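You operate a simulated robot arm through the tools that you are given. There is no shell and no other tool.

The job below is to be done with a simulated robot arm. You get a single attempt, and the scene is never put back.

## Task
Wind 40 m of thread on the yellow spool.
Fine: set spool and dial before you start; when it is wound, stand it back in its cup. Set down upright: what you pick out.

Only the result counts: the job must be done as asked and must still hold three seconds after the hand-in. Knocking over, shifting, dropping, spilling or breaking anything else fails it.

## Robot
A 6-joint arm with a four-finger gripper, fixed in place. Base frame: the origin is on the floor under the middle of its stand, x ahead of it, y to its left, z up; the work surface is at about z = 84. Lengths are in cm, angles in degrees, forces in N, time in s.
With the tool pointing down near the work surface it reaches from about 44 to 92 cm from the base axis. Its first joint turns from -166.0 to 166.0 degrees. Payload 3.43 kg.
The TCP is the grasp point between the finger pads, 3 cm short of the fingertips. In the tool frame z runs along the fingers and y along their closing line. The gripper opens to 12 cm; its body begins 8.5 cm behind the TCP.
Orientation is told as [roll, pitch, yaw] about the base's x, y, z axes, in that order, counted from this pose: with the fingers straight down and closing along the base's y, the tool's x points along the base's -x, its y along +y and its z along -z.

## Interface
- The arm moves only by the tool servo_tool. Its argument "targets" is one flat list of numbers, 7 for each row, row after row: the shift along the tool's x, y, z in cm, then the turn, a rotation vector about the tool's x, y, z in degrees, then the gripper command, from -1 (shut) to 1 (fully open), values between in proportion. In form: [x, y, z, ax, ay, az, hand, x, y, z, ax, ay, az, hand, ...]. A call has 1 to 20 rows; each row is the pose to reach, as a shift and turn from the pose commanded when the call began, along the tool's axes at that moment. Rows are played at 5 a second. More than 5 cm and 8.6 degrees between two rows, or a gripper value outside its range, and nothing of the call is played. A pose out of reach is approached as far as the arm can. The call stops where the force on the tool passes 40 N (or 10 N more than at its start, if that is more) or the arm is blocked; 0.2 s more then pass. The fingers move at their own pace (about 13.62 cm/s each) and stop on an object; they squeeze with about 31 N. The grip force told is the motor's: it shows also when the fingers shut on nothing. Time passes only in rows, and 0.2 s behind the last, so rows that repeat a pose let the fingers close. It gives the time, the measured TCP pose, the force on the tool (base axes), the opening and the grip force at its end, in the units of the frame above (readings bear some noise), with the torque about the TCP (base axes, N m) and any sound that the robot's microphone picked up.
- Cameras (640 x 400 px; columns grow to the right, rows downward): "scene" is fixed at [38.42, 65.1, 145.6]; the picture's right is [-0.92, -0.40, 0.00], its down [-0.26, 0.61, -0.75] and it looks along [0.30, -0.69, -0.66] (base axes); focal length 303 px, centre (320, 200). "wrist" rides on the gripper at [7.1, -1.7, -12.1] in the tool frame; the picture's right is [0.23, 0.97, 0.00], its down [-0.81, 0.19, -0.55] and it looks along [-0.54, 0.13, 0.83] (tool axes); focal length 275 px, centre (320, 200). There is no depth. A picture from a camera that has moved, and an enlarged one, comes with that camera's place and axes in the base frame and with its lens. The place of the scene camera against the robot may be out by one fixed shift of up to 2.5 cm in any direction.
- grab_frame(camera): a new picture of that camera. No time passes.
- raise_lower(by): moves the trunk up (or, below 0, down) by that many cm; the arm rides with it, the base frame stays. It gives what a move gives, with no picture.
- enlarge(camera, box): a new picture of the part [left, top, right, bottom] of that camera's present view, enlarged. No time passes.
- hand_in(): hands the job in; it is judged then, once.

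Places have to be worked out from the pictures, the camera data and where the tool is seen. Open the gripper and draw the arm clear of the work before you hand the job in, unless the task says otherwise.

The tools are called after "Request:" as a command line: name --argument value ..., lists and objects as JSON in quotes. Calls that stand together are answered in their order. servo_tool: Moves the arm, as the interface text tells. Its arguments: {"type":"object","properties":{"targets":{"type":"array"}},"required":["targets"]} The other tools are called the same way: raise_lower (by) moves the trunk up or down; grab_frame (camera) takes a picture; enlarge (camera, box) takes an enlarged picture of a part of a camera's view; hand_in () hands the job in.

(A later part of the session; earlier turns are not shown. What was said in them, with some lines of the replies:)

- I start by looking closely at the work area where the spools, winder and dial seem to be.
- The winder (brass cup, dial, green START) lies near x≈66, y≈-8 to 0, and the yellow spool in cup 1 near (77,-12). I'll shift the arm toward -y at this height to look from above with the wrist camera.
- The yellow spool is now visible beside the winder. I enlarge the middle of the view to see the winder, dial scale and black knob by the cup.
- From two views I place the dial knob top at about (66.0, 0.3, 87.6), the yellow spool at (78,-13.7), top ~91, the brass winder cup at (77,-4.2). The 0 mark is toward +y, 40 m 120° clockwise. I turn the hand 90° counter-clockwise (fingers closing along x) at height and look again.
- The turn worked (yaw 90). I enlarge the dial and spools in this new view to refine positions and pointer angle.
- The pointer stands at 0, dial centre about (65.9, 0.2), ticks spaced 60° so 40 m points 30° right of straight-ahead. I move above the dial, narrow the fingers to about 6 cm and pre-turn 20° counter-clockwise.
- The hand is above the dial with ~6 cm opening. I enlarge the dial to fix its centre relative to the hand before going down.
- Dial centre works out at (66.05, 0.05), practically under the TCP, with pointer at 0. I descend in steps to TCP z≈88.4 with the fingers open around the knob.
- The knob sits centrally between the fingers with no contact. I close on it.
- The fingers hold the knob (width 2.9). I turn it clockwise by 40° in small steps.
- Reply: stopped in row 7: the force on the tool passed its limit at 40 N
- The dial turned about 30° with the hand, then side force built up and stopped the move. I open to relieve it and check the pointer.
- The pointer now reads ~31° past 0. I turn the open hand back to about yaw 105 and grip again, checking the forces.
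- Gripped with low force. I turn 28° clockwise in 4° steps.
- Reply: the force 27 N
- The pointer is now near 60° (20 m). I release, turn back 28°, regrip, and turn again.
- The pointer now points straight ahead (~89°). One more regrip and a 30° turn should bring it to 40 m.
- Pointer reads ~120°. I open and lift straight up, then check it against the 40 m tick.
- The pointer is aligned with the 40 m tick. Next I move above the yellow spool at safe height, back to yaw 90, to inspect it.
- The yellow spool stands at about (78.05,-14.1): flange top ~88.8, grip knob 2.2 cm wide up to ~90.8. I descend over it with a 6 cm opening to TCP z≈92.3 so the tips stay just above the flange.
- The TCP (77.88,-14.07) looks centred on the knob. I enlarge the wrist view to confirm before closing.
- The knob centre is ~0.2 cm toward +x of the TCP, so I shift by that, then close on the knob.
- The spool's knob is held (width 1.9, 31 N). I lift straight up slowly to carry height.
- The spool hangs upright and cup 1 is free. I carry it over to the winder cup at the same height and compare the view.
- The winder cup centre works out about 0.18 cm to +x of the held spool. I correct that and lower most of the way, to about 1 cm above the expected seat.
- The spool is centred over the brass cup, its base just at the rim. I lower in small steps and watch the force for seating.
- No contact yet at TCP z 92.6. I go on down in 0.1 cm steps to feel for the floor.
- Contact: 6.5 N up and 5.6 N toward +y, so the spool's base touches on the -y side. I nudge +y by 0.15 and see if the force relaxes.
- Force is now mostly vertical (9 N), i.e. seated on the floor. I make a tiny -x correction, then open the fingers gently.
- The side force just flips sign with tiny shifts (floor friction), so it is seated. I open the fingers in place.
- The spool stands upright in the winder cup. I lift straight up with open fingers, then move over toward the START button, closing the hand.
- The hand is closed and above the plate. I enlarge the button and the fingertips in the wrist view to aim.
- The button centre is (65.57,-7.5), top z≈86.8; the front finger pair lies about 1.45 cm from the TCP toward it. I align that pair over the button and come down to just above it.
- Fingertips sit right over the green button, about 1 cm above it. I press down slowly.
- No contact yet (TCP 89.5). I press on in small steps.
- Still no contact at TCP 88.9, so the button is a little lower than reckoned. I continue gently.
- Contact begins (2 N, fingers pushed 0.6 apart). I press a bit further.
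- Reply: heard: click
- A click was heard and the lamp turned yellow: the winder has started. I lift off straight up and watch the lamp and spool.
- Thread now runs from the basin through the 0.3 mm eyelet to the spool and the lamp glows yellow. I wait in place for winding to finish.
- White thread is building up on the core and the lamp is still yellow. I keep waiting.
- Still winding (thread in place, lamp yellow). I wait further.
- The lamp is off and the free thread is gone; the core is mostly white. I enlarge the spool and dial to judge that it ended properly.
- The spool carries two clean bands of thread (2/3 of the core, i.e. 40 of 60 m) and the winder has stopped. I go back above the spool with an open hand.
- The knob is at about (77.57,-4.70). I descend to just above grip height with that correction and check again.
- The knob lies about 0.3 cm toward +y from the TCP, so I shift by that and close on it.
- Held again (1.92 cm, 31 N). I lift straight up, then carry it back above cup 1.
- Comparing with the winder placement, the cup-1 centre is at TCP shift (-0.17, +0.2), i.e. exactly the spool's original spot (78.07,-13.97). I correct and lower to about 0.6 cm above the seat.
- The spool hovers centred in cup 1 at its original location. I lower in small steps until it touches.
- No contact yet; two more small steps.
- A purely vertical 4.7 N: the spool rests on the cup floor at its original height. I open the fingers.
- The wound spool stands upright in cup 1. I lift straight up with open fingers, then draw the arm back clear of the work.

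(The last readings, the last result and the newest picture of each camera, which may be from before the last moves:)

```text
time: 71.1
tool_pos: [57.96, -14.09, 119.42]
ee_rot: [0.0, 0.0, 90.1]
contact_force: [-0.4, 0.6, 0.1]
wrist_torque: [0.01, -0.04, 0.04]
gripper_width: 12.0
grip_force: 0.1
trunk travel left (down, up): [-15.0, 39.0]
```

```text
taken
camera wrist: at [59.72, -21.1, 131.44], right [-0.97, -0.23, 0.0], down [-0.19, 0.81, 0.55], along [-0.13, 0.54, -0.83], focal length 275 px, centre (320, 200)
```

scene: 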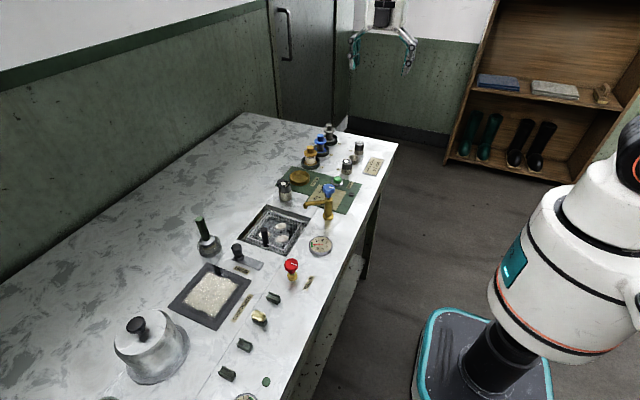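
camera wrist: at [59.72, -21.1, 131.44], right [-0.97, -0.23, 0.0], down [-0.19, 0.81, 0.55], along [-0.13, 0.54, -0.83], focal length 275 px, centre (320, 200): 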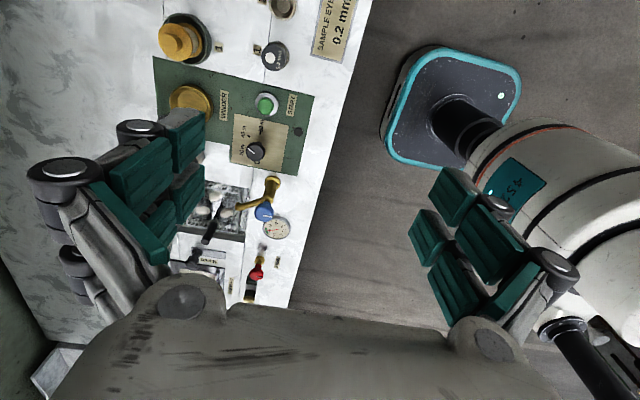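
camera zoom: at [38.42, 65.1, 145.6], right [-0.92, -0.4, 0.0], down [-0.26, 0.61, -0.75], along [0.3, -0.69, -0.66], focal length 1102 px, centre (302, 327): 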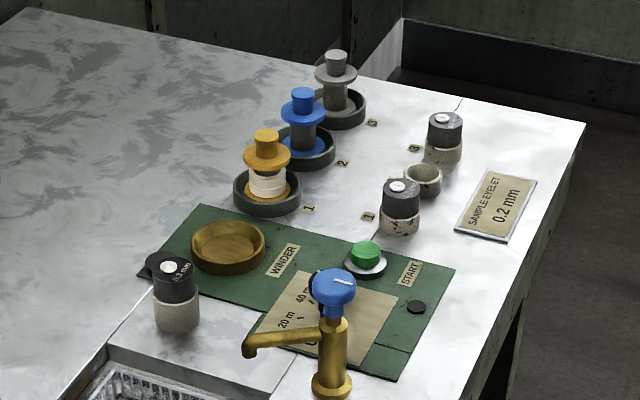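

The yellow spool, wound with 40 m, stands upright in cup 1. Everything else is in place, the winder is idle, and the arm is clear with the gripper open, so I hand the job in.

Request:
hand_in

```text
The job is handed in.
```

I wound thread on the yellow spool with the dial set to 40 m. The spool is back upright in cup 1, and I've handed the job in. I don't have the judge's result.

- **Setup:** I turned the dial from 0 to the 40 m mark and stood the spool in the winder cup, both before pressing START.
- **Winding:** START clicked and the lamp lit yellow. The winder stopped on its own. I judged the length by eye: two bands of thread cover about two thirds of the core, which fits 40 of a possible 60 m.
- **Eyelet:** The thread ran through the 0.3 mm eyelet already on the bench. The sign there says "SAMPLE EYELET 0.2 mm". I read "Fine:" in your task as "note" rather than fine thread, so I did not change the eyelet. If you meant fine thread, this spool was wound with the wrong one.
- **Afterwards:** I saw nothing else knocked or moved in the last pictures. The gripper is open and the arm is clear of the work.
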